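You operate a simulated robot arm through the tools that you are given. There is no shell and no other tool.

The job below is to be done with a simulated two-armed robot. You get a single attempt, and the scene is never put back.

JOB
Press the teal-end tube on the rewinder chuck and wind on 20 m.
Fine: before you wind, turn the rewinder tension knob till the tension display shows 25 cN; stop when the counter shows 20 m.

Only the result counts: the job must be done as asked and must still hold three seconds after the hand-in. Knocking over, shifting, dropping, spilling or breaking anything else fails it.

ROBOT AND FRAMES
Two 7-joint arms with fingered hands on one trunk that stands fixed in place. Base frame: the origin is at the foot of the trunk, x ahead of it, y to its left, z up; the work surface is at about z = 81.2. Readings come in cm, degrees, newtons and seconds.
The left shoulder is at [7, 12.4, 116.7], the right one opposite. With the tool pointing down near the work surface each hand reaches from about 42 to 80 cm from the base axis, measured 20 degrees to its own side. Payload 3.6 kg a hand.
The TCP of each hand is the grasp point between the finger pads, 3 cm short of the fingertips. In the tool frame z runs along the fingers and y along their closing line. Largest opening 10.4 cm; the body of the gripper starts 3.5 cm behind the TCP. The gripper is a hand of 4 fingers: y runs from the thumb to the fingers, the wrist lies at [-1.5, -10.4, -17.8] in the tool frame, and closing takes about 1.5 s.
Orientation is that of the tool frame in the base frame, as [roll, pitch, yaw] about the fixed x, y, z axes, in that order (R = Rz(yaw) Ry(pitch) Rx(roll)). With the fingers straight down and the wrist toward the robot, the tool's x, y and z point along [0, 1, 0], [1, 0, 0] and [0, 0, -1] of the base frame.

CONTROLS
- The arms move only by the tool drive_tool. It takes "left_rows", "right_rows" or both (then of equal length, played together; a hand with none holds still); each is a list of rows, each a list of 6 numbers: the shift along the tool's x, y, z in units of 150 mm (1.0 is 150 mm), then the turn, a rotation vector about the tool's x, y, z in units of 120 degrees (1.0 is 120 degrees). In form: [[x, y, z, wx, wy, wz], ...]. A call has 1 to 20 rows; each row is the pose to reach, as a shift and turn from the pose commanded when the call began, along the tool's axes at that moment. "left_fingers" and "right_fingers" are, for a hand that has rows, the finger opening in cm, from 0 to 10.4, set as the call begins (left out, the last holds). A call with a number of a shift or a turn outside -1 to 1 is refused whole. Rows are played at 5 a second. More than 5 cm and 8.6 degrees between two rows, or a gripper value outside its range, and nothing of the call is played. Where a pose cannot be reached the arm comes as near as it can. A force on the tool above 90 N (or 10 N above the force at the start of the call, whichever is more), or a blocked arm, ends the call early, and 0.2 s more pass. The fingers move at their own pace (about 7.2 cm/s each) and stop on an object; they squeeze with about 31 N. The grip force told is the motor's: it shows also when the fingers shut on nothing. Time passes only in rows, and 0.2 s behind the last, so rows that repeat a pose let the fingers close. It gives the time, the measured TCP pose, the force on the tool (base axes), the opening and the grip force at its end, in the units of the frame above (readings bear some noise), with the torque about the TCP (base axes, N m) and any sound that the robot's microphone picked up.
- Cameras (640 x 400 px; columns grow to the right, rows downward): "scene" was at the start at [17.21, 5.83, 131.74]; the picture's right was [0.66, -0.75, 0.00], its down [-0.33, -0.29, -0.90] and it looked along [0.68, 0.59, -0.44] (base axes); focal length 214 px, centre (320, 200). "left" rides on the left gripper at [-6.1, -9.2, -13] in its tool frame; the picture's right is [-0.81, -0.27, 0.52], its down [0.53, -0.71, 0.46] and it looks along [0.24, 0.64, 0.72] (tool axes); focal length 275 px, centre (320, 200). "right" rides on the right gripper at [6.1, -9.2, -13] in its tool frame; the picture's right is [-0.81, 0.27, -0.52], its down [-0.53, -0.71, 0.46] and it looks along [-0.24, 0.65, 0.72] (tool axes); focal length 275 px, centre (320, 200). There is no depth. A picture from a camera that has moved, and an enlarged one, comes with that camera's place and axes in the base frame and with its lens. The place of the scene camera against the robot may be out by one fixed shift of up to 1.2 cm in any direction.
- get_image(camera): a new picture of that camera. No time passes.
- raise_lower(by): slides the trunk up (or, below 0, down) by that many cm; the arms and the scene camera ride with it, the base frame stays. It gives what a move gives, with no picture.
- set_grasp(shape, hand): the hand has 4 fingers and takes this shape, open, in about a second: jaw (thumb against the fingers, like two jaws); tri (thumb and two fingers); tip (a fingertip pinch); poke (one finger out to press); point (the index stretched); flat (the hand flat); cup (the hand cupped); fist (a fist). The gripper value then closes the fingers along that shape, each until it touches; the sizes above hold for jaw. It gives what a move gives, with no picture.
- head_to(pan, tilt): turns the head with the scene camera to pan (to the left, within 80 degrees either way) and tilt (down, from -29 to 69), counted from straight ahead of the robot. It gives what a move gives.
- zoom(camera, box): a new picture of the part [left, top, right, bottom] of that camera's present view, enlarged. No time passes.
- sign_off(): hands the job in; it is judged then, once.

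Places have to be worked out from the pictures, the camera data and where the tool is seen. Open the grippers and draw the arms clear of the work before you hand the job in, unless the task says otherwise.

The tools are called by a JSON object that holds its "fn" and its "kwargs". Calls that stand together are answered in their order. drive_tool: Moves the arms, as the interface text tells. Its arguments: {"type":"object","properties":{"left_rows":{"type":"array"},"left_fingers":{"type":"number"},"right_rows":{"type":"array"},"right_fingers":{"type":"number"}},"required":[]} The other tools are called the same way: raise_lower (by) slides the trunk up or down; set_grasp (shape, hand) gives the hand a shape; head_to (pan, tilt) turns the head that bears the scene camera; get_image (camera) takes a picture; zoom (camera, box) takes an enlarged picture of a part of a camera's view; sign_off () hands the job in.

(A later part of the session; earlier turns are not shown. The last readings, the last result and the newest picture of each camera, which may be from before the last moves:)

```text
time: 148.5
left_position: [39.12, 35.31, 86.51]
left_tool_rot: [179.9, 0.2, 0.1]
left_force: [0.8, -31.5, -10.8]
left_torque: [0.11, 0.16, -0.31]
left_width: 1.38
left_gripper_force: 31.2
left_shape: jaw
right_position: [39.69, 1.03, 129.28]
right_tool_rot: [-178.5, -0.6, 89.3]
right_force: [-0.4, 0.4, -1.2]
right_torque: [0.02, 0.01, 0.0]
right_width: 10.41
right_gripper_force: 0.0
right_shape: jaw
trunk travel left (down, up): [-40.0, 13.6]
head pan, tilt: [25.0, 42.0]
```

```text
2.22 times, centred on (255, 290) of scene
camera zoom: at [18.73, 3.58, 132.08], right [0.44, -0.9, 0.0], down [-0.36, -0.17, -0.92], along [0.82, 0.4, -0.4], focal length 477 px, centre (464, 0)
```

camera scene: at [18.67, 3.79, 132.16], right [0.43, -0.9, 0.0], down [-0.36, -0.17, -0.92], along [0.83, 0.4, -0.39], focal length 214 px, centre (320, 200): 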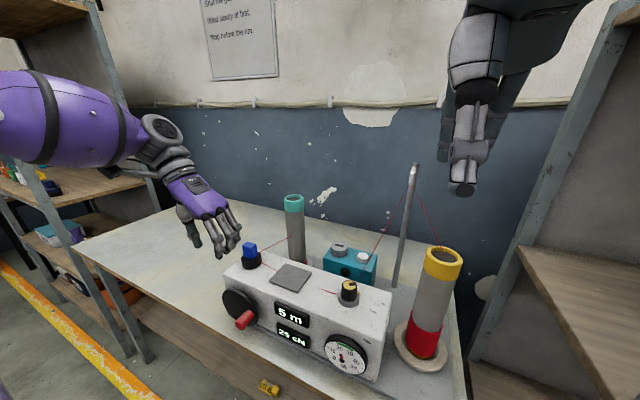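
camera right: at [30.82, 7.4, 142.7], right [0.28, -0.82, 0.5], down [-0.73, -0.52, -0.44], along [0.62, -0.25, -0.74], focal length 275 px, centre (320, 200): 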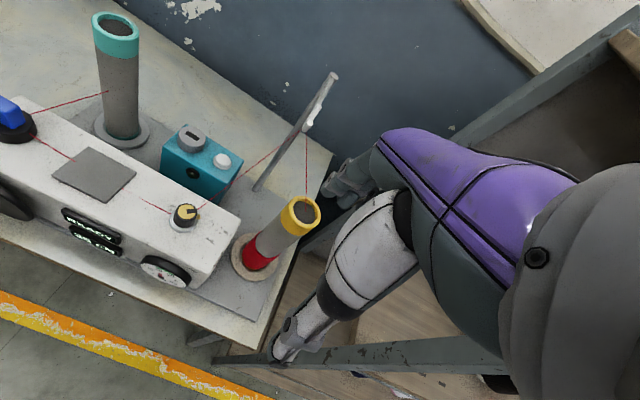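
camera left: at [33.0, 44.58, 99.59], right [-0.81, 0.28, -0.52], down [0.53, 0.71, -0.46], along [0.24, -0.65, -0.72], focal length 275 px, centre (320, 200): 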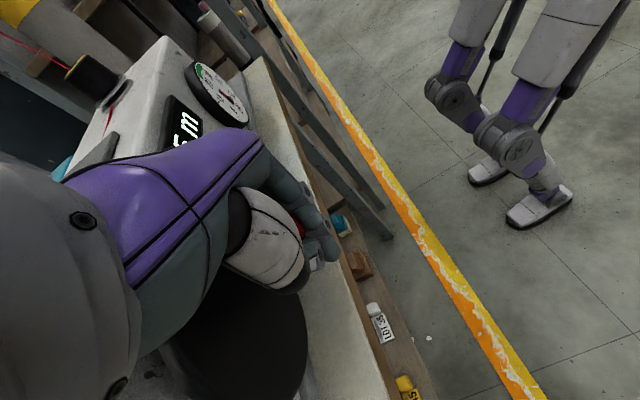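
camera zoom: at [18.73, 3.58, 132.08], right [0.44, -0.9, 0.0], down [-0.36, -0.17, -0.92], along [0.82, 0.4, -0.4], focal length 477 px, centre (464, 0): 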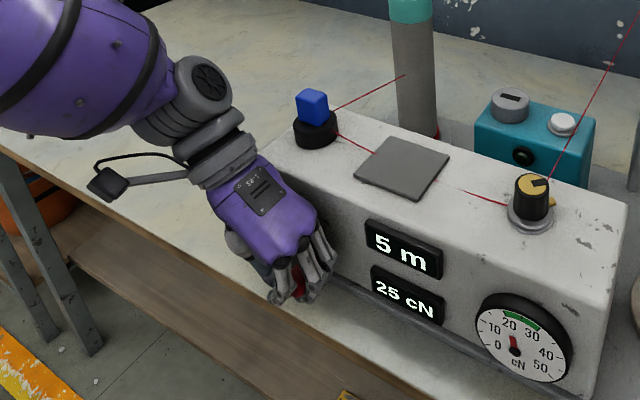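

A 31 N resistance built up: the handle is fixed to the disc, so a tight grip has to twist on it. I open slightly to 3 cm, so that the fingers only cage the handle, and check the forces.

{"fn": "drive_tool", "kwargs": {"left_rows": [[0, 0, 0, 0, 0, 0], [0, 0, 0, 0, 0, 0], [0, 0, 0, 0, 0, 0]], "left_fingers": 3.2}}

{"fn": "zoom", "kwargs": {"camera": "left", "box": [220, 170, 400, 310]}}

{"fn": "zoom", "kwargs": {"camera": "scene", "box": [170, 200, 340, 380]}}

```text
time: 149.3
left_position: [39.12, 35.84, 86.42]
left_tool_rot: [-180.0, -0.1, 0.1]
left_force: [-2.4, -0.2, -1.1]
left_torque: [0.06, 0.06, -0.14]
left_width: 3.19
left_gripper_force: 0.0
left_shape: jaw
right_position: [39.51, 1.18, 129.4]
right_tool_rot: [-178.6, -0.5, 89.3]
right_force: [0.2, -0.7, -0.1]
right_torque: [-0.06, 0.04, 0.01]
right_width: 10.38
right_gripper_force: 0.0
right_shape: jaw
trunk travel left (down, up): [-40.0, 13.6]
head pan, tilt: [25.0, 42.0]
```

```text
2.86 times, centred on (310, 240) of left
camera zoom: at [32.97, 44.94, 99.53], right [-0.81, 0.27, -0.52], down [0.53, 0.71, -0.45], along [0.25, -0.64, -0.73], focal length 786 px, centre (349, 86)
```

zoom: 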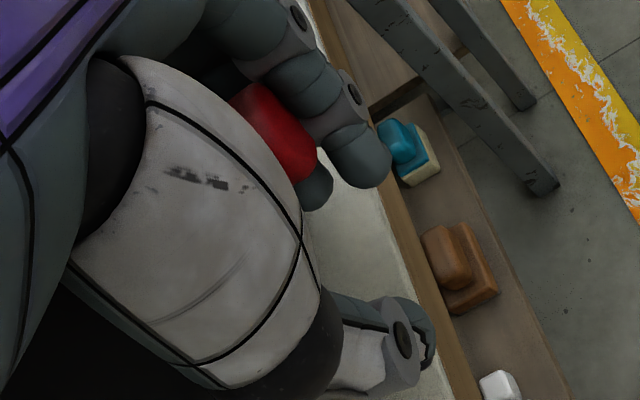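

```text
2.22 times, centred on (255, 290) of scene
camera zoom: at [18.62, 3.9, 132.09], right [0.44, -0.9, 0.0], down [-0.36, -0.18, -0.92], along [0.82, 0.4, -0.4], focal length 477 px, centre (464, 0)
```

zoom: 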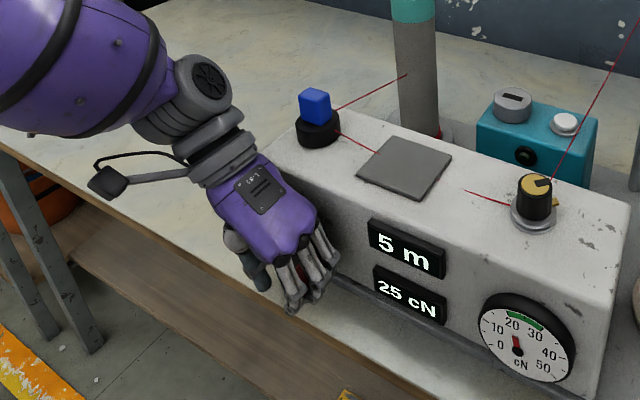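

The handle itself is only at about 127°; the fingers slid past it. I open wide and lift the hand off to look at the crank unobstructed.

{"fn": "drive_tool", "kwargs": {"left_rows": [[0, 0.02, 0, 0, 0, 0], [0, 0.04, 0, 0, 0, 0], [0, 0.06, 0, 0, 0, 0]], "left_fingers": 6.5}}

{"fn": "drive_tool", "kwargs": {"left_rows": [[-0.02, 0, -0.12, 0, 0, 0], [-0.03, 0, -0.25, 0, 0, 0], [-0.03, 0, -0.4, 0, 0, 0], [-0.03, -0.05, -0.55, 0, 0, 0], [-0.03, -0.1, -0.7, 0, 0, 0], [-0.03, -0.15, -0.85, 0, 0, 0]]}}

{"fn": "zoom", "kwargs": {"camera": "scene", "box": [170, 200, 340, 380]}}

{"fn": "get_image", "kwargs": {"camera": "left"}}

{"fn": "get_image", "kwargs": {"camera": "right"}}

```text
time: 150.1
left_position: [39.08, 34.67, 86.43]
left_tool_rot: [-180.0, 0.0, 0.0]
left_force: [0.0, 0.0, 0.6]
left_torque: [-0.01, 0.0, 0.01]
left_width: 6.47
left_gripper_force: 0.1
left_shape: jaw
right_position: [39.65, 1.3, 129.37]
right_tool_rot: [-178.5, -0.5, 89.3]
right_force: [-0.4, -0.2, -0.3]
right_torque: [0.0, -0.03, -0.02]
right_width: 10.38
right_gripper_force: 0.1
right_shape: jaw
trunk travel left (down, up): [-40.0, 13.6]
head pan, tilt: [25.0, 42.0]
```

```text
time: 151.5
left_position: [38.6, 37.22, 99.11]
left_tool_rot: [-180.0, 0.1, 0.2]
left_force: [0.8, 1.2, 0.1]
left_torque: [-0.01, -0.04, -0.02]
left_width: 6.46
left_gripper_force: 0.1
left_shape: jaw
right_position: [39.33, 1.4, 129.44]
right_tool_rot: [-178.6, -0.5, 89.3]
right_force: [-0.4, 0.2, -0.1]
right_torque: [-0.01, 0.01, 0.0]
right_width: 10.42
right_gripper_force: 0.0
right_shape: jaw
trunk travel left (down, up): [-40.0, 13.6]
head pan, tilt: [25.0, 42.0]
```

```text
2.22 times, centred on (255, 290) of scene
camera zoom: at [18.61, 3.9, 132.07], right [0.44, -0.9, 0.0], down [-0.36, -0.18, -0.92], along [0.82, 0.41, -0.4], focal length 477 px, centre (464, 0)
```

zoom: 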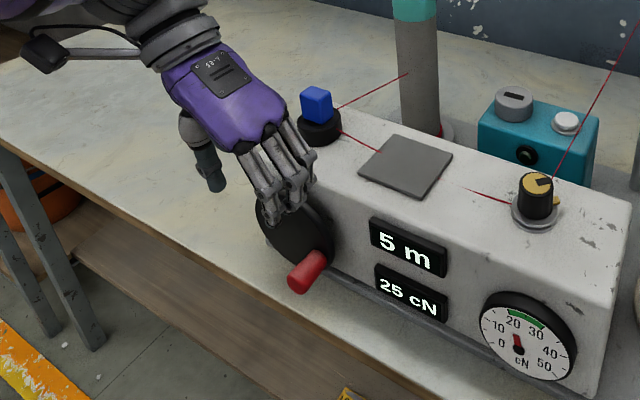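

```text
taken
camera left: at [32.52, 46.26, 112.25], right [-0.81, 0.27, -0.52], down [0.53, 0.71, -0.46], along [0.24, -0.64, -0.72], focal length 275 px, centre (320, 200)
```

left: 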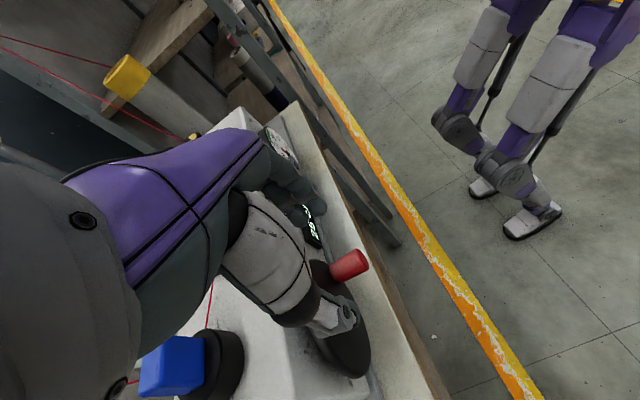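

```text
taken
camera right: at [30.81, 7.39, 142.7], right [0.28, -0.82, 0.5], down [-0.73, -0.52, -0.44], along [0.62, -0.24, -0.74], focal length 275 px, centre (320, 200)
```

right: 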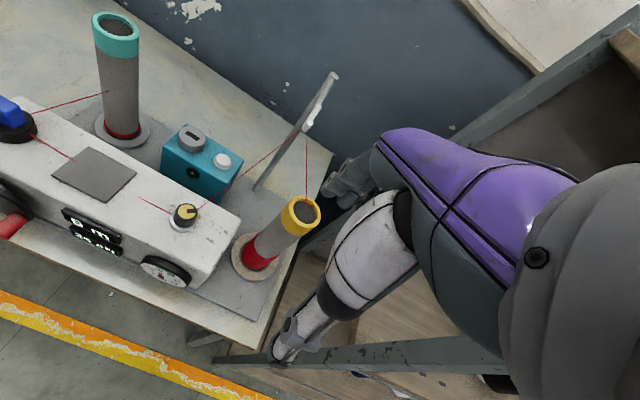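

The handle is free, at about 105° (y 33.8, z 87.1), and the counter is at 5 m. The force came from squeezing while my path did not quite match the circle. I lower the open jaw around the handle again and will only cage it loosely, so that it can roll on the fingers.

{"fn": "drive_tool", "kwargs": {"left_rows": [[0.02, 0.1, 0, 0, 0, 0], [0.04, 0.2, 0, 0, 0, 0], [0.047, 0.235, 0.05, 0, 0, 0], [0.047, 0.235, 0.18, 0, 0, 0], [0.047, 0.235, 0.32, 0, 0, 0], [0.047, 0.235, 0.46, 0, 0, 0], [0.047, 0.235, 0.58, 0, 0, 0], [0.047, 0.235, 0.667, 0, 0, 0], [0.047, 0.235, 0.667, 0, 0, 0]]}}

{"fn": "zoom", "kwargs": {"camera": "left", "box": [220, 170, 420, 320]}}

{"fn": "zoom", "kwargs": {"camera": "scene", "box": [190, 240, 330, 350]}}

```text
time: 153.5
left_position: [39.39, 33.61, 89.08]
left_tool_rot: [-180.0, 0.0, 0.0]
left_force: [1.0, 0.1, 1.1]
left_torque: [0.0, 0.02, -0.06]
left_width: 6.46
left_gripper_force: 0.1
left_shape: jaw
right_position: [39.6, 1.37, 129.32]
right_tool_rot: [-178.6, -0.6, 89.3]
right_force: [0.1, 0.5, -0.8]
right_torque: [-0.02, 0.0, 0.02]
right_width: 10.39
right_gripper_force: 0.2
right_shape: jaw
trunk travel left (down, up): [-40.0, 13.6]
head pan, tilt: [25.0, 42.0]
```

```text
2.67 times, centred on (320, 245) of left
camera zoom: at [33.22, 42.74, 102.22], right [-0.81, 0.27, -0.52], down [0.53, 0.71, -0.46], along [0.24, -0.64, -0.72], focal length 734 px, centre (320, 80)
```

zoom: 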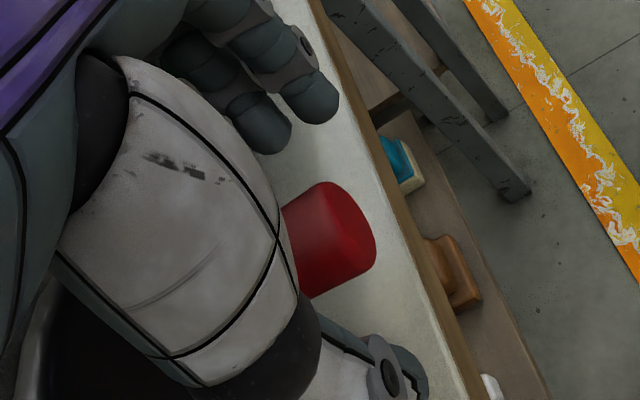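

```text
3.64 times, centred on (260, 295) of scene
camera zoom: at [18.61, 3.92, 132.04], right [0.45, -0.9, 0.0], down [-0.36, -0.18, -0.91], along [0.82, 0.41, -0.41], focal length 780 px, centre (538, -146)
```

zoom: 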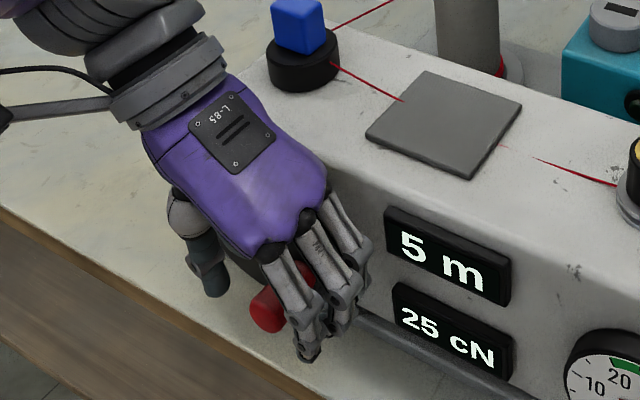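

The handle is between fingers and thumb at about 112°. I close to a loose 3 cm and follow the circle towards 150°, with the fingers leaning lightly on the handle from the right.

{"fn": "drive_tool", "kwargs": {"left_rows": [[0, 0, 0, 0, 0, 0], [0, 0, 0, 0, 0, 0], [0, 0, 0, 0, 0, 0], [0, -0.022, 0.042, 0, 0, 0], [0, -0.0487, 0.08, 0, 0, 0], [0, -0.0813, 0.1127, 0, 0, 0], [0, -0.1193, 0.1393, 0, 0, 0], [0, -0.1193, 0.1393, 0, 0, 0]], "left_fingers": 3.0}}

{"fn": "zoom", "kwargs": {"camera": "left", "box": [220, 170, 420, 320]}}

{"fn": "zoom", "kwargs": {"camera": "scene", "box": [190, 240, 330, 350]}}

```text
time: 155.3
left_position: [39.32, 35.2, 87.12]
left_tool_rot: [-179.9, 0.1, 0.0]
left_force: [-0.1, -6.7, -4.5]
left_torque: [-0.02, 0.05, -0.12]
left_width: 3.11
left_gripper_force: 0.0
left_shape: jaw
right_position: [39.6, 1.13, 129.44]
right_tool_rot: [-178.6, -0.5, 89.3]
right_force: [-0.3, -0.1, -0.6]
right_torque: [-0.01, -0.01, 0.02]
right_width: 10.4
right_gripper_force: 0.0
right_shape: jaw
trunk travel left (down, up): [-40.0, 13.6]
head pan, tilt: [25.0, 42.0]
```

```text
2.67 times, centred on (320, 245) of left
camera zoom: at [33.21, 44.49, 100.14], right [-0.81, 0.27, -0.52], down [0.53, 0.71, -0.46], along [0.24, -0.64, -0.72], focal length 734 px, centre (320, 80)
```

zoom: 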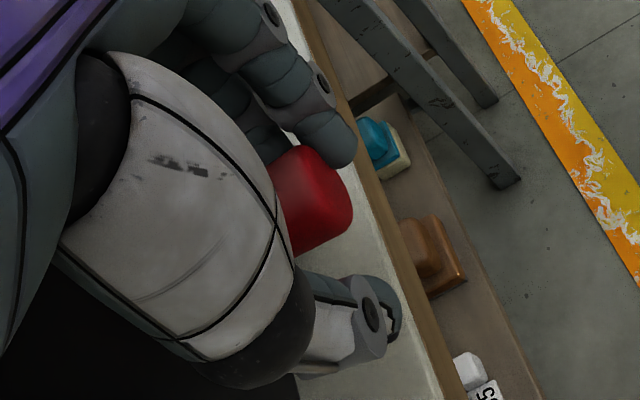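

```text
3.64 times, centred on (260, 295) of scene
camera zoom: at [18.62, 3.89, 132.02], right [0.45, -0.89, 0.0], down [-0.36, -0.18, -0.91], along [0.82, 0.41, -0.41], focal length 780 px, centre (538, -146)
```

zoom: 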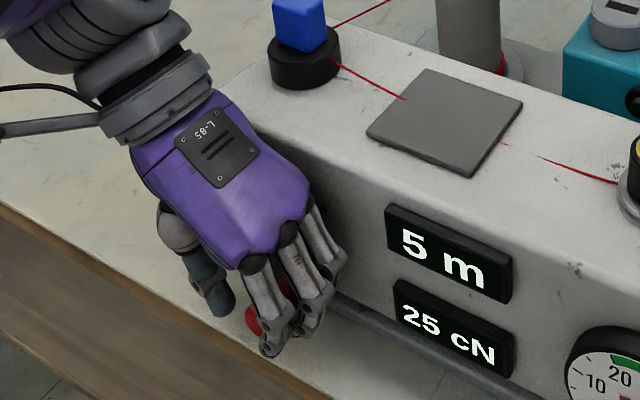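

The handle is moving with the fingers (about 7 N), with the counter still at 5 m. I continue round the bottom.

{"fn": "drive_tool", "kwargs": {"left_rows": [[0, -0.022, 0.012, 0, 0, 0], [0, -0.044, 0.022, 0, 0, 0], [0, -0.067, 0.03, 0, 0, 0], [0, -0.09, 0.035, 0, 0, 0], [0, -0.113, 0.038, 0, 0, 0], [0, -0.136, 0.038, 0, 0, 0], [0, -0.136, 0.038, 0, 0, 0]]}}

{"fn": "zoom", "kwargs": {"camera": "left", "box": [220, 170, 420, 320]}}

{"fn": "zoom", "kwargs": {"camera": "scene", "box": [190, 240, 330, 350]}}

```text
time: 156.9
left_position: [39.2, 36.89, 86.7]
left_tool_rot: [179.9, 0.1, -0.2]
left_force: [-5.7, -34.5, -3.4]
left_torque: [0.35, -0.75, -1.03]
left_width: 3.62
left_gripper_force: 0.0
left_shape: jaw
right_position: [39.47, 0.89, 129.41]
right_tool_rot: [-178.7, -0.7, 89.3]
right_force: [-0.4, -0.1, -0.2]
right_torque: [-0.04, 0.02, 0.0]
right_width: 10.39
right_gripper_force: 0.0
right_shape: jaw
trunk travel left (down, up): [-40.0, 13.6]
head pan, tilt: [25.0, 42.0]
```

```text
2.67 times, centred on (320, 245) of left
camera zoom: at [33.13, 46.09, 99.73], right [-0.81, 0.28, -0.52], down [0.53, 0.71, -0.46], along [0.24, -0.65, -0.72], focal length 734 px, centre (320, 80)
```

zoom: 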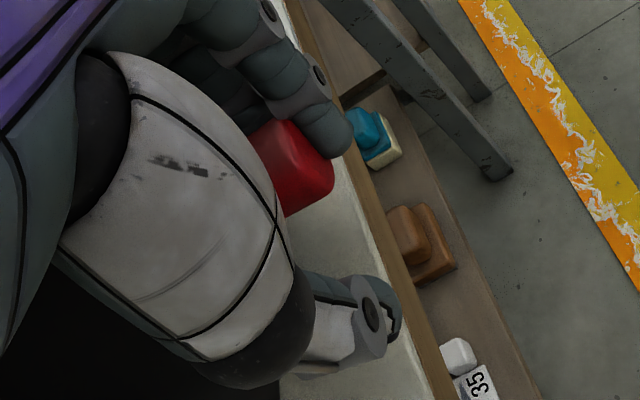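

```text
3.64 times, centred on (260, 295) of scene
camera zoom: at [18.53, 3.57, 132.02], right [0.45, -0.89, 0.0], down [-0.37, -0.18, -0.91], along [0.82, 0.41, -0.41], focal length 780 px, centre (538, -146)
```

zoom: 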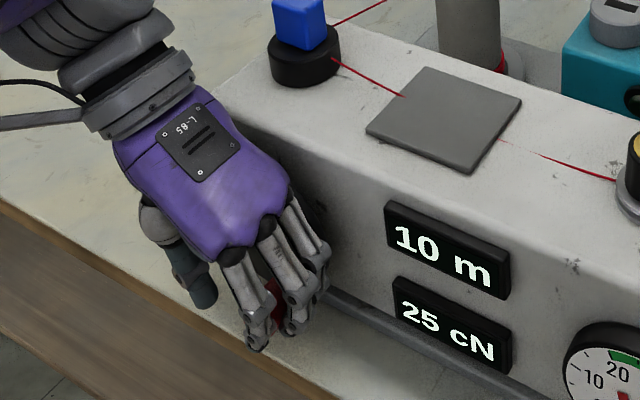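

The counter shows 10 m. The reaction torque points to contact about 3 cm inboard of the TCP, so the inner finger is rubbing on the disc hub. I relieve the pressure and move the hand 0.8 cm outwards.

{"fn": "drive_tool", "kwargs": {"left_rows": [[0, 0.03, 0, 0, 0, 0], [-0.02, 0.045, 0, 0, 0, 0], [-0.04, 0.045, 0, 0, 0, 0], [-0.055, 0.045, 0, 0, 0, 0], [-0.055, 0.03, 0, 0, 0, 0], [-0.055, 0.03, 0, 0, 0, 0]]}}

{"fn": "zoom", "kwargs": {"camera": "left", "box": [220, 170, 420, 320]}}

{"fn": "zoom", "kwargs": {"camera": "scene", "box": [190, 240, 330, 350]}}

```text
time: 158.3
left_position: [38.48, 36.94, 86.52]
left_tool_rot: [-179.9, 0.0, 0.1]
left_force: [-0.1, 0.4, 0.4]
left_torque: [0.02, -0.01, 0.01]
left_width: 3.01
left_gripper_force: 0.1
left_shape: jaw
right_position: [39.59, 1.28, 129.43]
right_tool_rot: [-178.6, -0.6, 89.2]
right_force: [0.2, -0.2, 0.2]
right_torque: [-0.03, -0.01, -0.06]
right_width: 10.42
right_gripper_force: 0.1
right_shape: jaw
trunk travel left (down, up): [-40.0, 13.6]
head pan, tilt: [25.0, 42.0]
```

```text
2.67 times, centred on (320, 245) of left
camera zoom: at [32.42, 46.11, 99.59], right [-0.81, 0.27, -0.52], down [0.53, 0.71, -0.45], along [0.24, -0.64, -0.73], focal length 734 px, centre (320, 80)
```

zoom: 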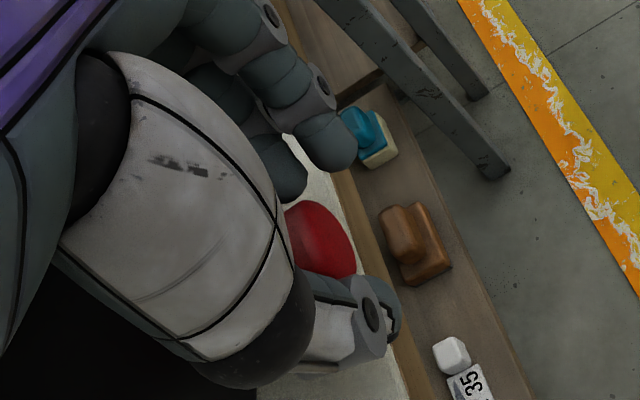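

```text
3.64 times, centred on (260, 295) of scene
camera zoom: at [18.58, 3.97, 131.99], right [0.45, -0.89, 0.0], down [-0.37, -0.19, -0.91], along [0.81, 0.41, -0.41], focal length 780 px, centre (538, -146)
```

zoom: 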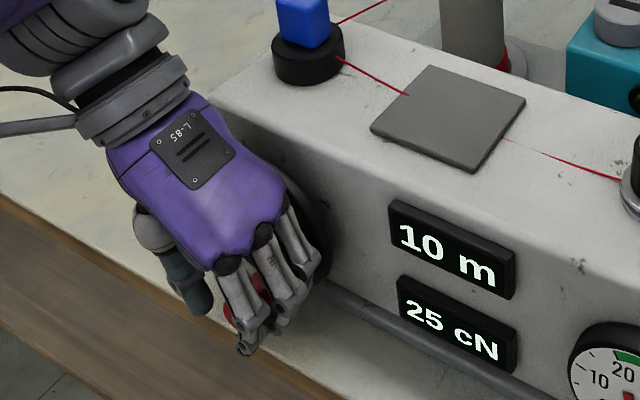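

The force is gone and the handle hangs near the bottom (about 170°); the counter shows 10 m. I push it on to the left along the arc.

{"fn": "drive_tool", "kwargs": {"left_rows": [[0, -0.03, 0.003, 0, 0, 0], [0, -0.0607, 0.0047, 0, 0, 0], [0, -0.084, 0.003, 0, 0, 0], [0, -0.1067, 0.0007, 0, 0, 0], [0, -0.13, -0.005, 0, 0, 0], [0, -0.152, -0.0113, 0, 0, 0], [0, -0.174, -0.02, 0, 0, 0], [0, -0.194, -0.0313, 0, 0, 0], [0, -0.194, -0.0313, 0, 0, 0]]}}

{"fn": "zoom", "kwargs": {"camera": "left", "box": [220, 170, 420, 320]}}

{"fn": "zoom", "kwargs": {"camera": "scene", "box": [190, 240, 330, 350]}}

```text
time: 160.3
left_position: [38.68, 39.92, 87.01]
left_tool_rot: [-180.0, 0.0, 0.2]
left_force: [-0.3, -1.0, -1.2]
left_torque: [-0.04, 0.02, -0.02]
left_width: 3.05
left_gripper_force: 0.1
left_shape: jaw
right_position: [39.52, 1.29, 129.39]
right_tool_rot: [-178.6, -0.5, 89.2]
right_force: [0.6, 0.1, 0.1]
right_torque: [0.02, 0.0, 0.0]
right_width: 10.41
right_gripper_force: 0.1
right_shape: jaw
trunk travel left (down, up): [-40.0, 13.6]
head pan, tilt: [25.0, 42.0]
```

```text
2.67 times, centred on (320, 245) of left
camera zoom: at [32.43, 49.01, 100.05], right [-0.81, 0.27, -0.52], down [0.53, 0.71, -0.46], along [0.24, -0.64, -0.72], focal length 734 px, centre (320, 80)
```

zoom: 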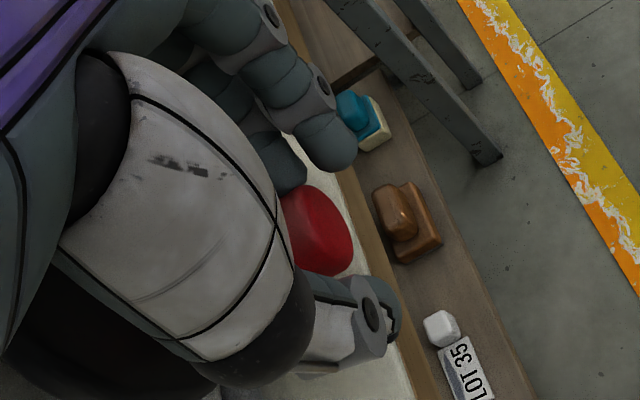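

```text
3.64 times, centred on (260, 295) of scene
camera zoom: at [18.57, 3.98, 131.96], right [0.45, -0.89, 0.0], down [-0.37, -0.19, -0.91], along [0.81, 0.41, -0.41], focal length 780 px, centre (538, -146)
```

zoom: 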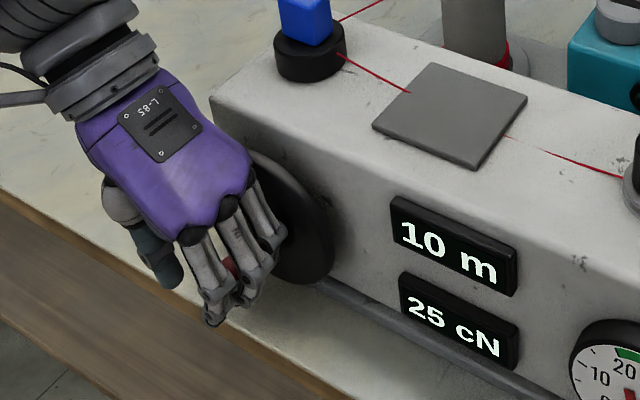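

It moves freely now: about 205°, counter 10 m. I go on up the left side to about 240°.

{"fn": "drive_tool", "kwargs": {"left_rows": [[0, -0.016, -0.012, 0, 0, 0], [0, -0.033, -0.025, 0, 0, 0], [0, -0.05, -0.041, 0, 0, 0], [0, -0.066, -0.058, 0, 0, 0], [0, -0.082, -0.077, 0, 0, 0], [0, -0.1, -0.096, 0, 0, 0], [0, -0.1, -0.096, 0, 0, 0]]}}

{"fn": "zoom", "kwargs": {"camera": "left", "box": [220, 170, 420, 320]}}

{"fn": "zoom", "kwargs": {"camera": "scene", "box": [190, 240, 330, 350]}}

```text
time: 161.9
left_position: [38.54, 41.28, 88.33]
left_tool_rot: [179.9, 0.0, 0.2]
left_force: [-0.6, -0.7, 0.5]
left_torque: [-0.04, -0.03, 0.0]
left_width: 3.08
left_gripper_force: 0.1
left_shape: jaw
right_position: [39.56, 1.29, 129.43]
right_tool_rot: [-178.6, -0.4, 89.2]
right_force: [-0.3, -0.3, -0.5]
right_torque: [-0.03, 0.0, 0.04]
right_width: 10.38
right_gripper_force: 0.1
right_shape: jaw
trunk travel left (down, up): [-40.0, 13.6]
head pan, tilt: [25.0, 42.0]
```

```text
2.67 times, centred on (320, 245) of left
camera zoom: at [32.42, 50.49, 101.54], right [-0.81, 0.27, -0.52], down [0.53, 0.71, -0.45], along [0.24, -0.64, -0.72], focal length 734 px, centre (320, 80)
```

zoom: 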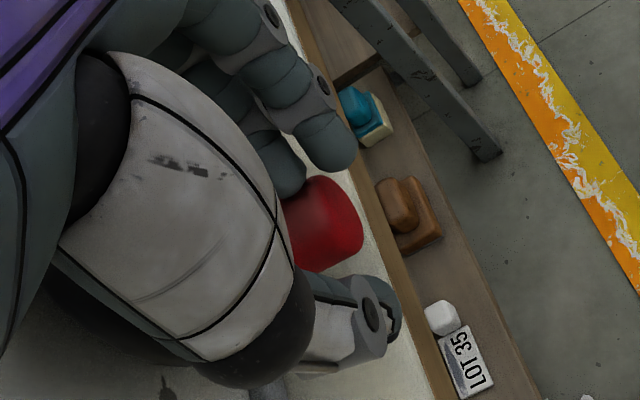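

```text
3.64 times, centred on (260, 295) of scene
camera zoom: at [18.56, 3.98, 131.94], right [0.45, -0.89, 0.0], down [-0.37, -0.19, -0.91], along [0.81, 0.41, -0.42], focal length 780 px, centre (538, -146)
```

zoom: 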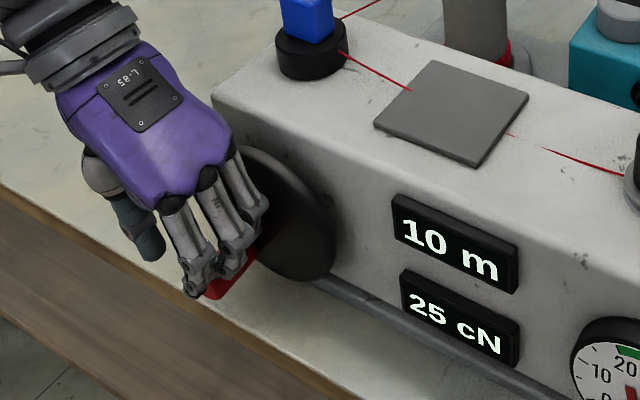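

The handle lagged at about 221°, near the fingertips, with the counter at 10 m. I lower the hand around it and take a proper grip to lift it up the left side.

{"fn": "drive_tool", "kwargs": {"left_rows": [[0, 0.02, 0.03, 0, 0, 0], [0, 0.035, 0.06, 0, 0, 0], [0, 0.04, 0.09, 0, 0, 0], [0, 0.04, 0.09, 0, 0, 0]]}}

{"fn": "drive_tool", "kwargs": {"left_rows": [[0, 0, 0, 0, 0, 0], [0, 0, 0, 0, 0, 0], [0, 0, 0, 0, 0, 0], [0, 0, 0, 0, 0, 0], [0, 0, 0, 0, 0, 0]], "left_fingers": 0}}

{"fn": "zoom", "kwargs": {"camera": "left", "box": [220, 170, 420, 320]}}

{"fn": "zoom", "kwargs": {"camera": "scene", "box": [190, 240, 330, 350]}}

```text
time: 162.9
left_position: [38.48, 40.84, 87.11]
left_tool_rot: [-179.9, 0.0, 0.1]
left_force: [0.3, -4.1, 5.9]
left_torque: [-0.24, -0.19, -0.02]
left_width: 3.12
left_gripper_force: 0.1
left_shape: jaw
right_position: [39.62, 1.15, 129.45]
right_tool_rot: [-178.6, -0.5, 89.2]
right_force: [-0.2, 1.4, 0.9]
right_torque: [0.01, -0.04, -0.01]
right_width: 10.41
right_gripper_force: 0.1
right_shape: jaw
trunk travel left (down, up): [-40.0, 13.6]
head pan, tilt: [25.0, 42.0]
```

```text
time: 164.1
left_position: [38.41, 40.8, 87.09]
left_tool_rot: [179.9, 0.1, 0.0]
left_force: [-5.8, -0.1, -0.5]
left_torque: [0.0, 0.09, -0.01]
left_width: 0.36
left_gripper_force: 31.3
left_shape: jaw
right_position: [39.52, 1.21, 129.42]
right_tool_rot: [-178.7, -0.5, 89.3]
right_force: [-0.2, -0.4, -0.3]
right_torque: [-0.02, 0.03, -0.04]
right_width: 10.4
right_gripper_force: 0.1
right_shape: jaw
trunk travel left (down, up): [-40.0, 13.6]
head pan, tilt: [25.0, 42.0]
```

```text
2.67 times, centred on (320, 245) of left
camera zoom: at [32.33, 49.94, 100.1], right [-0.81, 0.27, -0.52], down [0.53, 0.71, -0.46], along [0.24, -0.64, -0.72], focal length 734 px, centre (320, 80)
```

zoom: 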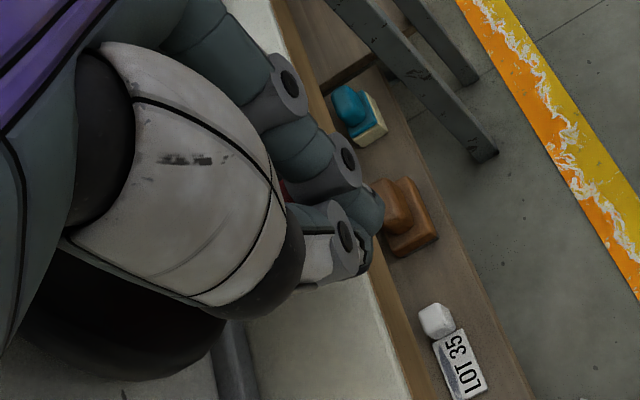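

```text
3.64 times, centred on (260, 295) of scene
camera zoom: at [18.48, 4.04, 131.92], right [0.46, -0.89, 0.0], down [-0.37, -0.19, -0.91], along [0.81, 0.41, -0.42], focal length 780 px, centre (538, -146)
```

zoom: 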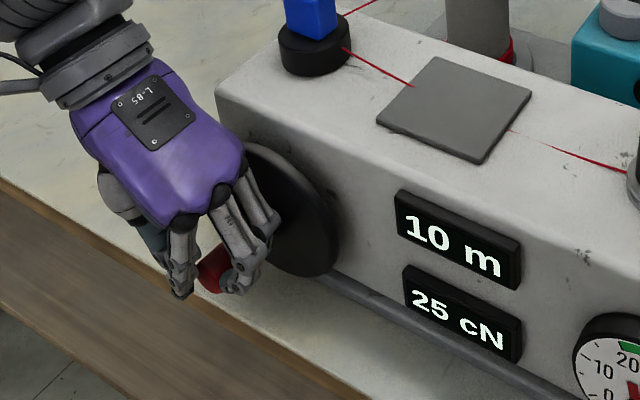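

The thumb closed past the end of the handle because the hand is too far out. I open again to 3 cm and push further to the left, which should swing the handle up towards nine o'clock.

{"fn": "drive_tool", "kwargs": {"left_rows": [[0, 0, 0, 0, 0, 0], [0, 0, 0, 0, 0, 0], [0, 0, 0, 0, 0, 0], [0, -0.03, -0.015, 0, 0, 0], [0, -0.06, -0.035, 0, 0, 0], [0, -0.085, -0.06, 0, 0, 0], [0, -0.105, -0.085, 0, 0, 0], [0, -0.12, -0.11, 0, 0, 0], [0, -0.12, -0.11, 0, 0, 0]], "left_fingers": 3.0}}

{"fn": "zoom", "kwargs": {"camera": "left", "box": [220, 170, 420, 320]}}

{"fn": "zoom", "kwargs": {"camera": "scene", "box": [190, 240, 330, 350]}}

```text
time: 166.1
left_position: [38.51, 42.49, 88.84]
left_tool_rot: [-180.0, 0.0, 0.2]
left_force: [0.7, -5.5, 0.5]
left_torque: [-0.1, -0.01, -0.08]
left_width: 3.06
left_gripper_force: 0.0
left_shape: jaw
right_position: [39.51, 1.18, 129.36]
right_tool_rot: [-178.6, -0.5, 89.3]
right_force: [0.1, 0.1, -0.4]
right_torque: [0.0, 0.01, 0.0]
right_width: 10.39
right_gripper_force: 0.0
right_shape: jaw
trunk travel left (down, up): [-40.0, 13.6]
head pan, tilt: [25.0, 42.0]
```

```text
2.67 times, centred on (320, 245) of left
camera zoom: at [32.39, 51.67, 101.81], right [-0.81, 0.27, -0.52], down [0.53, 0.71, -0.46], along [0.24, -0.64, -0.72], focal length 734 px, centre (320, 80)
```

zoom: 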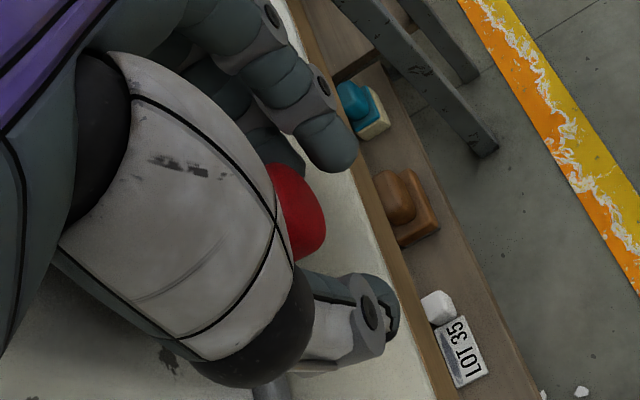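

```text
3.64 times, centred on (260, 295) of scene
camera zoom: at [18.55, 3.98, 131.88], right [0.46, -0.89, 0.0], down [-0.37, -0.19, -0.91], along [0.81, 0.42, -0.42], focal length 780 px, centre (538, -146)
```

zoom: 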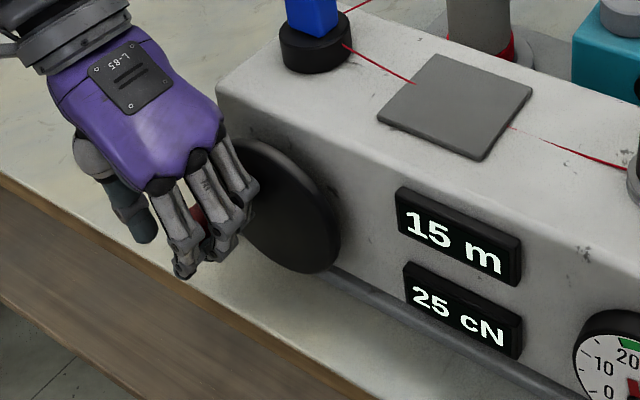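

Now 15 m with the handle near nine o'clock (about 257°). To lift it over the top I move the hand 0.9 cm inwards so the thumb overlaps the handle, centre it, and take a light grip.

{"fn": "drive_tool", "kwargs": {"left_rows": [[0.02, 0.03, 0, 0, 0, 0], [0.04, 0.06, 0.005, 0, 0, 0], [0.06, 0.07, 0.01, 0, 0, 0], [0.06, 0.07, 0.01, 0, 0, 0]]}}

{"fn": "drive_tool", "kwargs": {"left_rows": [[0, 0, 0, 0, 0, 0], [0, 0, 0, 0, 0, 0], [0, 0, 0, 0, 0, 0], [0, 0, 0, 0, 0, 0]], "left_fingers": 1.5}}

{"fn": "zoom", "kwargs": {"camera": "left", "box": [220, 170, 420, 320]}}

{"fn": "zoom", "kwargs": {"camera": "scene", "box": [190, 240, 330, 350]}}

```text
time: 167.1
left_position: [39.15, 41.6, 88.61]
left_tool_rot: [-180.0, 0.1, -0.1]
left_force: [-13.7, 2.5, 3.6]
left_torque: [-0.19, -0.67, -0.35]
left_width: 2.96
left_gripper_force: 0.2
left_shape: jaw
right_position: [39.36, 1.3, 129.43]
right_tool_rot: [-178.7, -0.6, 89.3]
right_force: [0.2, -0.3, 0.3]
right_torque: [0.0, 0.01, 0.0]
right_width: 10.39
right_gripper_force: 0.0
right_shape: jaw
trunk travel left (down, up): [-40.0, 13.6]
head pan, tilt: [25.0, 42.0]
```

```text
time: 168.1
left_position: [39.03, 41.71, 88.56]
left_tool_rot: [180.0, 0.2, 0.0]
left_force: [-20.7, 3.6, -7.5]
left_torque: [0.26, -0.21, -0.64]
left_width: 1.31
left_gripper_force: 31.1
left_shape: jaw
right_position: [39.43, 1.29, 129.37]
right_tool_rot: [-178.8, -0.4, 89.3]
right_force: [-0.5, 0.4, 0.7]
right_torque: [0.0, 0.0, 0.01]
right_width: 10.39
right_gripper_force: 0.1
right_shape: jaw
trunk travel left (down, up): [-40.0, 13.6]
head pan, tilt: [25.0, 42.0]
```

```text
2.67 times, centred on (320, 245) of left
camera zoom: at [33.06, 50.74, 101.59], right [-0.81, 0.28, -0.52], down [0.53, 0.71, -0.46], along [0.24, -0.64, -0.73], focal length 734 px, centre (320, 80)
```

zoom: 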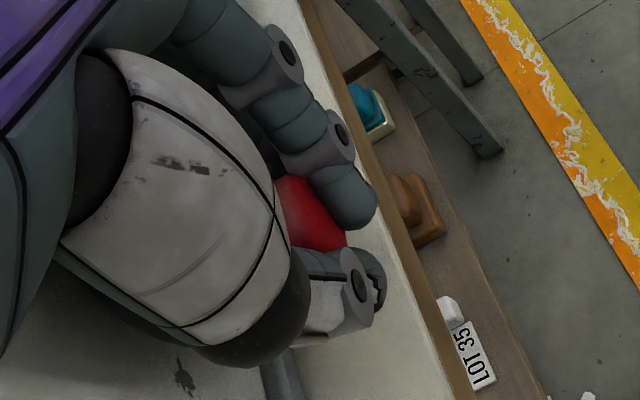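

```text
3.64 times, centred on (260, 295) of scene
camera zoom: at [18.31, 4.14, 131.87], right [0.46, -0.89, 0.0], down [-0.38, -0.2, -0.91], along [0.8, 0.42, -0.42], focal length 780 px, centre (538, -146)
```

zoom: 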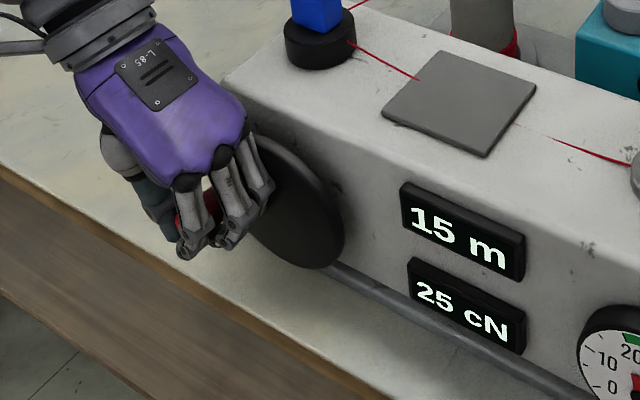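

The handle is held, but a finger presses on the disc face (20 N in x), so I shift out 0.4 cm and then lift along the arc to about 300°.

{"fn": "drive_tool", "kwargs": {"left_rows": [[-0.02, 0, 0, 0, 0, 0], [-0.03, -0.002, -0.02, 0, 0, 0], [-0.03, -0.004, -0.046, 0, 0, 0], [-0.03, 0, -0.08, 0, 0, 0], [-0.03, 0.005, -0.115, 0, 0, 0], [-0.03, 0.017, -0.149, 0, 0, 0], [-0.03, 0.032, -0.179, 0, 0, 0], [-0.03, 0.032, -0.179, 0, 0, 0]]}}

{"fn": "zoom", "kwargs": {"camera": "left", "box": [220, 170, 420, 320]}}

{"fn": "zoom", "kwargs": {"camera": "scene", "box": [190, 240, 330, 350]}}

```text
time: 169.9
left_position: [38.99, 41.12, 91.29]
left_tool_rot: [179.9, 0.1, 0.0]
left_force: [-3.4, 2.6, -1.5]
left_torque: [0.07, 0.01, -0.2]
left_width: 1.19
left_gripper_force: 31.2
left_shape: jaw
right_position: [39.43, 1.27, 129.44]
right_tool_rot: [-178.6, -0.5, 89.3]
right_force: [-0.6, -0.3, -0.7]
right_torque: [-0.02, -0.01, 0.02]
right_width: 10.41
right_gripper_force: 0.1
right_shape: jaw
trunk travel left (down, up): [-40.0, 13.6]
head pan, tilt: [25.0, 42.0]
```

```text
2.67 times, centred on (320, 245) of left
camera zoom: at [32.84, 50.16, 104.35], right [-0.81, 0.27, -0.52], down [0.53, 0.71, -0.46], along [0.24, -0.65, -0.72], focal length 734 px, centre (320, 80)
```

zoom: 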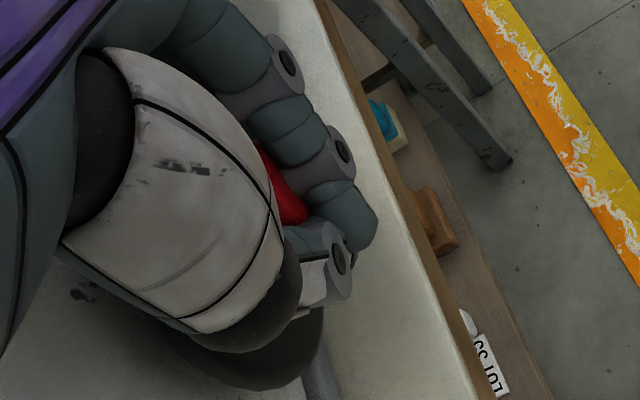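

```text
3.64 times, centred on (260, 295) of scene
camera zoom: at [18.45, 4.09, 131.83], right [0.46, -0.89, 0.0], down [-0.38, -0.2, -0.9], along [0.8, 0.42, -0.43], focal length 780 px, centre (538, -146)
```

zoom: 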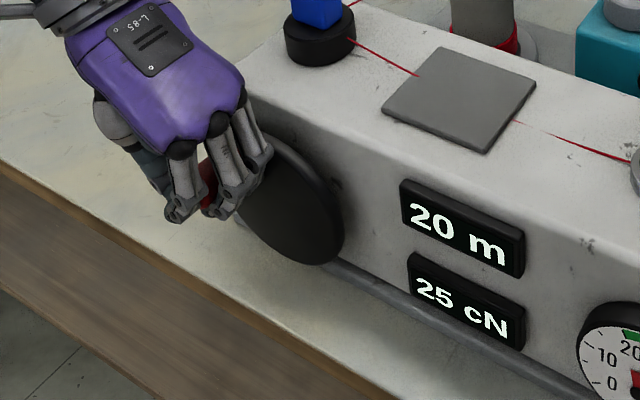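

The counter shows 20 m. The steps came at roughly 45°, 135°, 225° and 315°, so the display rounds, and the handle is only just past the 20 m change-over. I nudge it on in small steps towards the middle of the 20 m band, watching the display.

{"fn": "drive_tool", "kwargs": {"left_rows": [[0, 0.011, -0.012, 0, 0, 0], [0, 0.022, -0.024, 0, 0, 0], [0, 0.034, -0.036, 0, 0, 0], [0, 0.0447, -0.0473, 0, 0, 0], [0, 0.0447, -0.0473, 0, 0, 0]]}}

{"fn": "zoom", "kwargs": {"camera": "scene", "box": [190, 240, 330, 350]}}

{"fn": "zoom", "kwargs": {"camera": "left", "box": [220, 170, 420, 320]}}

```text
time: 171.1
left_position: [38.98, 40.39, 91.86]
left_tool_rot: [180.0, 0.1, -0.1]
left_force: [-1.6, -2.9, -12.8]
left_torque: [0.22, 0.25, -0.19]
left_width: 1.1
left_gripper_force: 31.3
left_shape: jaw
right_position: [39.47, 1.25, 129.58]
right_tool_rot: [-178.9, -0.7, 89.5]
right_force: [3.9, 0.7, -9.7]
right_torque: [-0.81, -0.3, -0.49]
right_width: 10.39
right_gripper_force: 0.0
right_shape: jaw
trunk travel left (down, up): [-40.0, 13.6]
head pan, tilt: [25.0, 42.0]
```

```text
3.64 times, centred on (260, 295) of scene
camera zoom: at [17.91, 3.97, 129.69], right [0.48, -0.88, 0.0], down [-0.55, -0.3, -0.78], along [0.68, 0.37, -0.63], focal length 780 px, centre (538, -146)
```

zoom: 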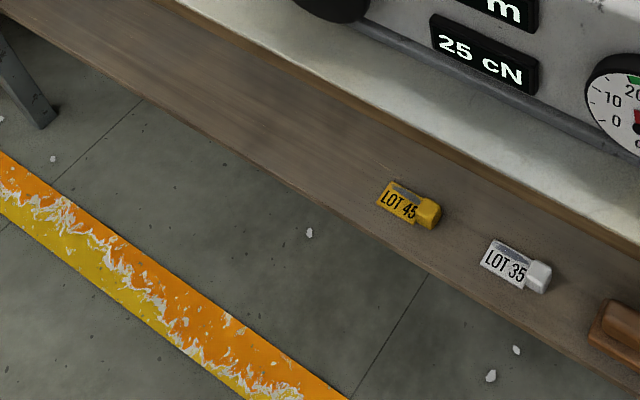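

```text
2.67 times, centred on (320, 245) of left
camera zoom: at [32.88, 49.52, 104.95], right [-0.81, 0.27, -0.52], down [0.53, 0.71, -0.46], along [0.24, -0.64, -0.72], focal length 734 px, centre (320, 80)
```

zoom: 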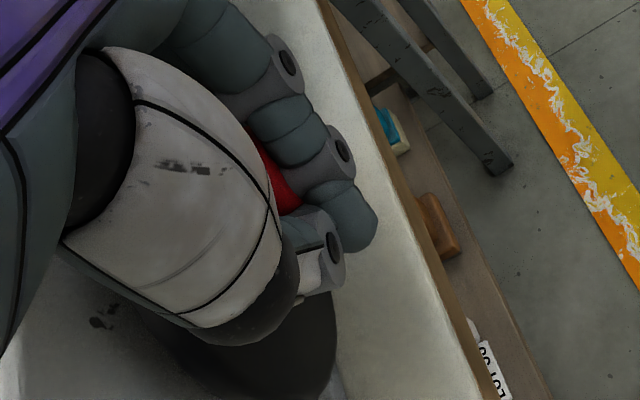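

The head camera has just come free and swung to its commanded tilt. I look at the whole scene image to read the counter.

{"fn": "get_image", "kwargs": {"camera": "scene"}}

{"fn": "zoom", "kwargs": {"camera": "scene", "box": [200, 150, 360, 270]}}

{"fn": "zoom", "kwargs": {"camera": "right", "box": [0, 0, 260, 290]}}

```text
taken
camera scene: at [17.91, 3.97, 129.69], right [0.48, -0.88, 0.0], down [-0.55, -0.3, -0.78], along [0.68, 0.37, -0.63], focal length 214 px, centre (320, 200)
```

scene: 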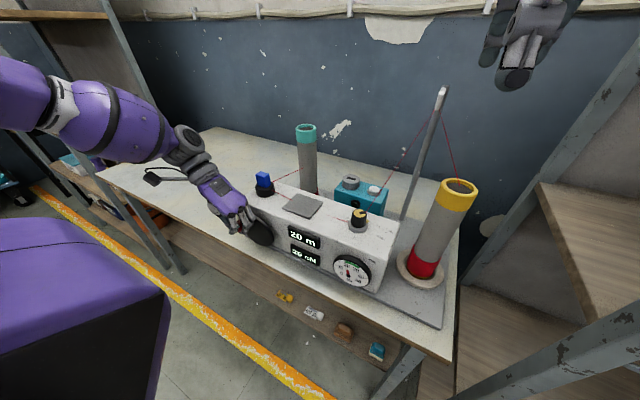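

```text
3.33 times, centred on (280, 210) of scene
camera zoom: at [17.91, 3.97, 129.69], right [0.48, -0.88, 0.0], down [-0.55, -0.3, -0.78], along [0.68, 0.37, -0.63], focal length 715 px, centre (453, 167)
```

zoom: 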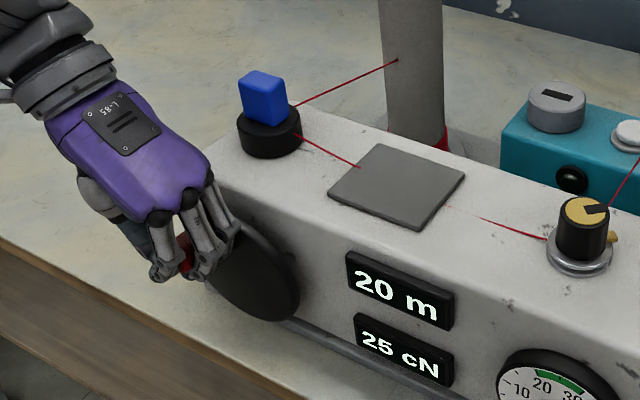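

```text
1.38 times, centred on (130, 145) of right
camera zoom: at [30.71, 7.41, 142.83], right [0.28, -0.82, 0.5], down [-0.73, -0.52, -0.45], along [0.63, -0.24, -0.74], focal length 380 px, centre (582, 276)
```

zoom: 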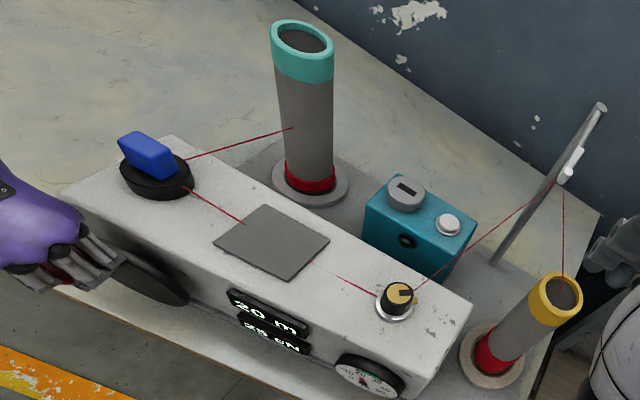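

Still 20 m and 25 cN, with the handle at about 325°. One more small step brings it near the middle of the 20 m band.

{"fn": "drive_tool", "kwargs": {"left_rows": [[0, 0.016, -0.01, 0, 0, 0], [0, 0.032, -0.019, 0, 0, 0], [0, 0.0487, -0.0267, 0, 0, 0], [0, 0.0487, -0.0267, 0, 0, 0]]}}

{"fn": "zoom", "kwargs": {"camera": "scene", "box": [200, 150, 360, 270]}}

{"fn": "zoom", "kwargs": {"camera": "left", "box": [220, 170, 420, 320]}}

```text
time: 172.1
left_position: [38.99, 39.81, 92.2]
left_tool_rot: [179.9, 0.3, 0.0]
left_force: [-3.4, 1.1, -30.0]
left_torque: [0.66, 0.53, -0.14]
left_width: 1.07
left_gripper_force: 31.5
left_shape: jaw
right_position: [39.58, 1.47, 129.4]
right_tool_rot: [-178.9, -0.5, 89.4]
right_force: [5.6, 2.3, -10.5]
right_torque: [-1.0, -0.29, -0.59]
right_width: 10.41
right_gripper_force: 0.1
right_shape: jaw
trunk travel left (down, up): [-40.0, 13.6]
head pan, tilt: [25.0, 42.0]
```

```text
3.33 times, centred on (280, 210) of scene
camera zoom: at [18.0, 4.08, 129.65], right [0.48, -0.88, 0.0], down [-0.55, -0.3, -0.78], along [0.68, 0.37, -0.63], focal length 715 px, centre (453, 167)
```

zoom: 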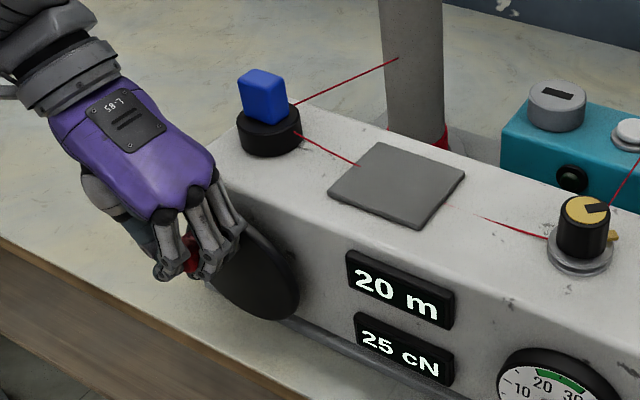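

```text
2.67 times, centred on (320, 245) of left
camera zoom: at [32.91, 48.94, 105.29], right [-0.81, 0.27, -0.51], down [0.53, 0.71, -0.46], along [0.24, -0.64, -0.73], focal length 734 px, centre (320, 80)
```

zoom: 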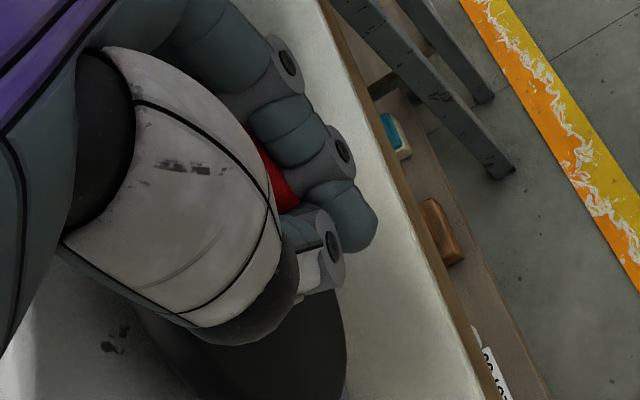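

The display holds at 20 m and 25 cN, and the handle is well inside the band. I now open the fingers to release the handle and check the counter.

{"fn": "drive_tool", "kwargs": {"left_rows": [[0, 0, 0, 0, 0, 0], [0, 0, 0, 0, 0, 0], [0, 0, 0, 0, 0, 0]], "left_fingers": 5}}

{"fn": "zoom", "kwargs": {"camera": "scene", "box": [200, 150, 360, 270]}}

{"fn": "zoom", "kwargs": {"camera": "left", "box": [220, 170, 420, 320]}}

```text
time: 172.9
left_position: [39.02, 39.6, 92.53]
left_tool_rot: [-179.9, -0.3, 0.1]
left_force: [0.3, 0.3, 0.1]
left_torque: [0.01, 0.02, -0.01]
left_width: 4.98
left_gripper_force: 0.1
left_shape: jaw
right_position: [39.42, 1.19, 129.58]
right_tool_rot: [-178.9, -0.6, 89.3]
right_force: [5.4, 2.1, -10.4]
right_torque: [-0.94, -0.22, -0.56]
right_width: 10.41
right_gripper_force: 0.0
right_shape: jaw
trunk travel left (down, up): [-40.0, 13.6]
head pan, tilt: [25.0, 42.0]
```

```text
3.33 times, centred on (280, 210) of scene
camera zoom: at [17.84, 3.92, 129.7], right [0.48, -0.88, 0.0], down [-0.55, -0.3, -0.78], along [0.68, 0.37, -0.63], focal length 715 px, centre (453, 167)
```

zoom: 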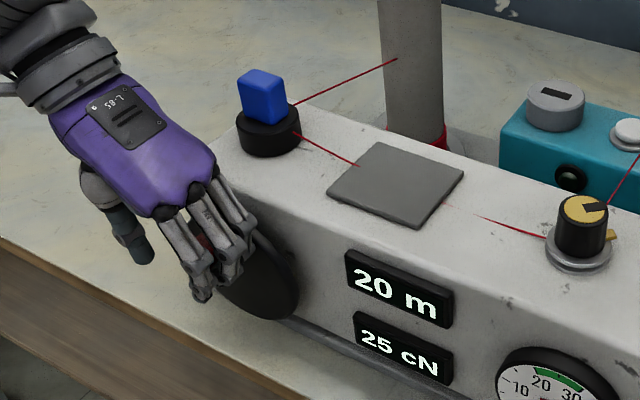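

```text
2.67 times, centred on (320, 245) of left
camera zoom: at [32.89, 48.78, 105.55], right [-0.81, 0.27, -0.52], down [0.53, 0.71, -0.45], along [0.25, -0.64, -0.72], focal length 734 px, centre (320, 80)
```

zoom: 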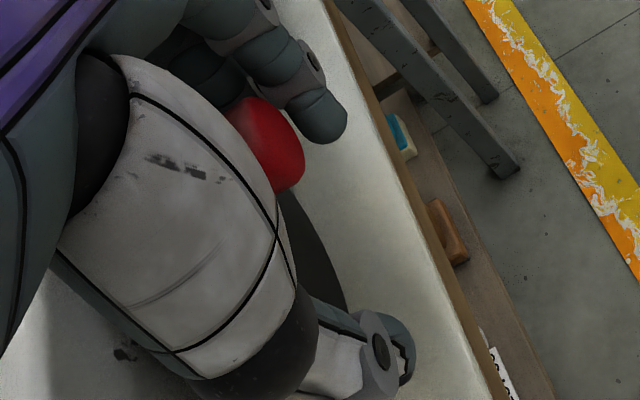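

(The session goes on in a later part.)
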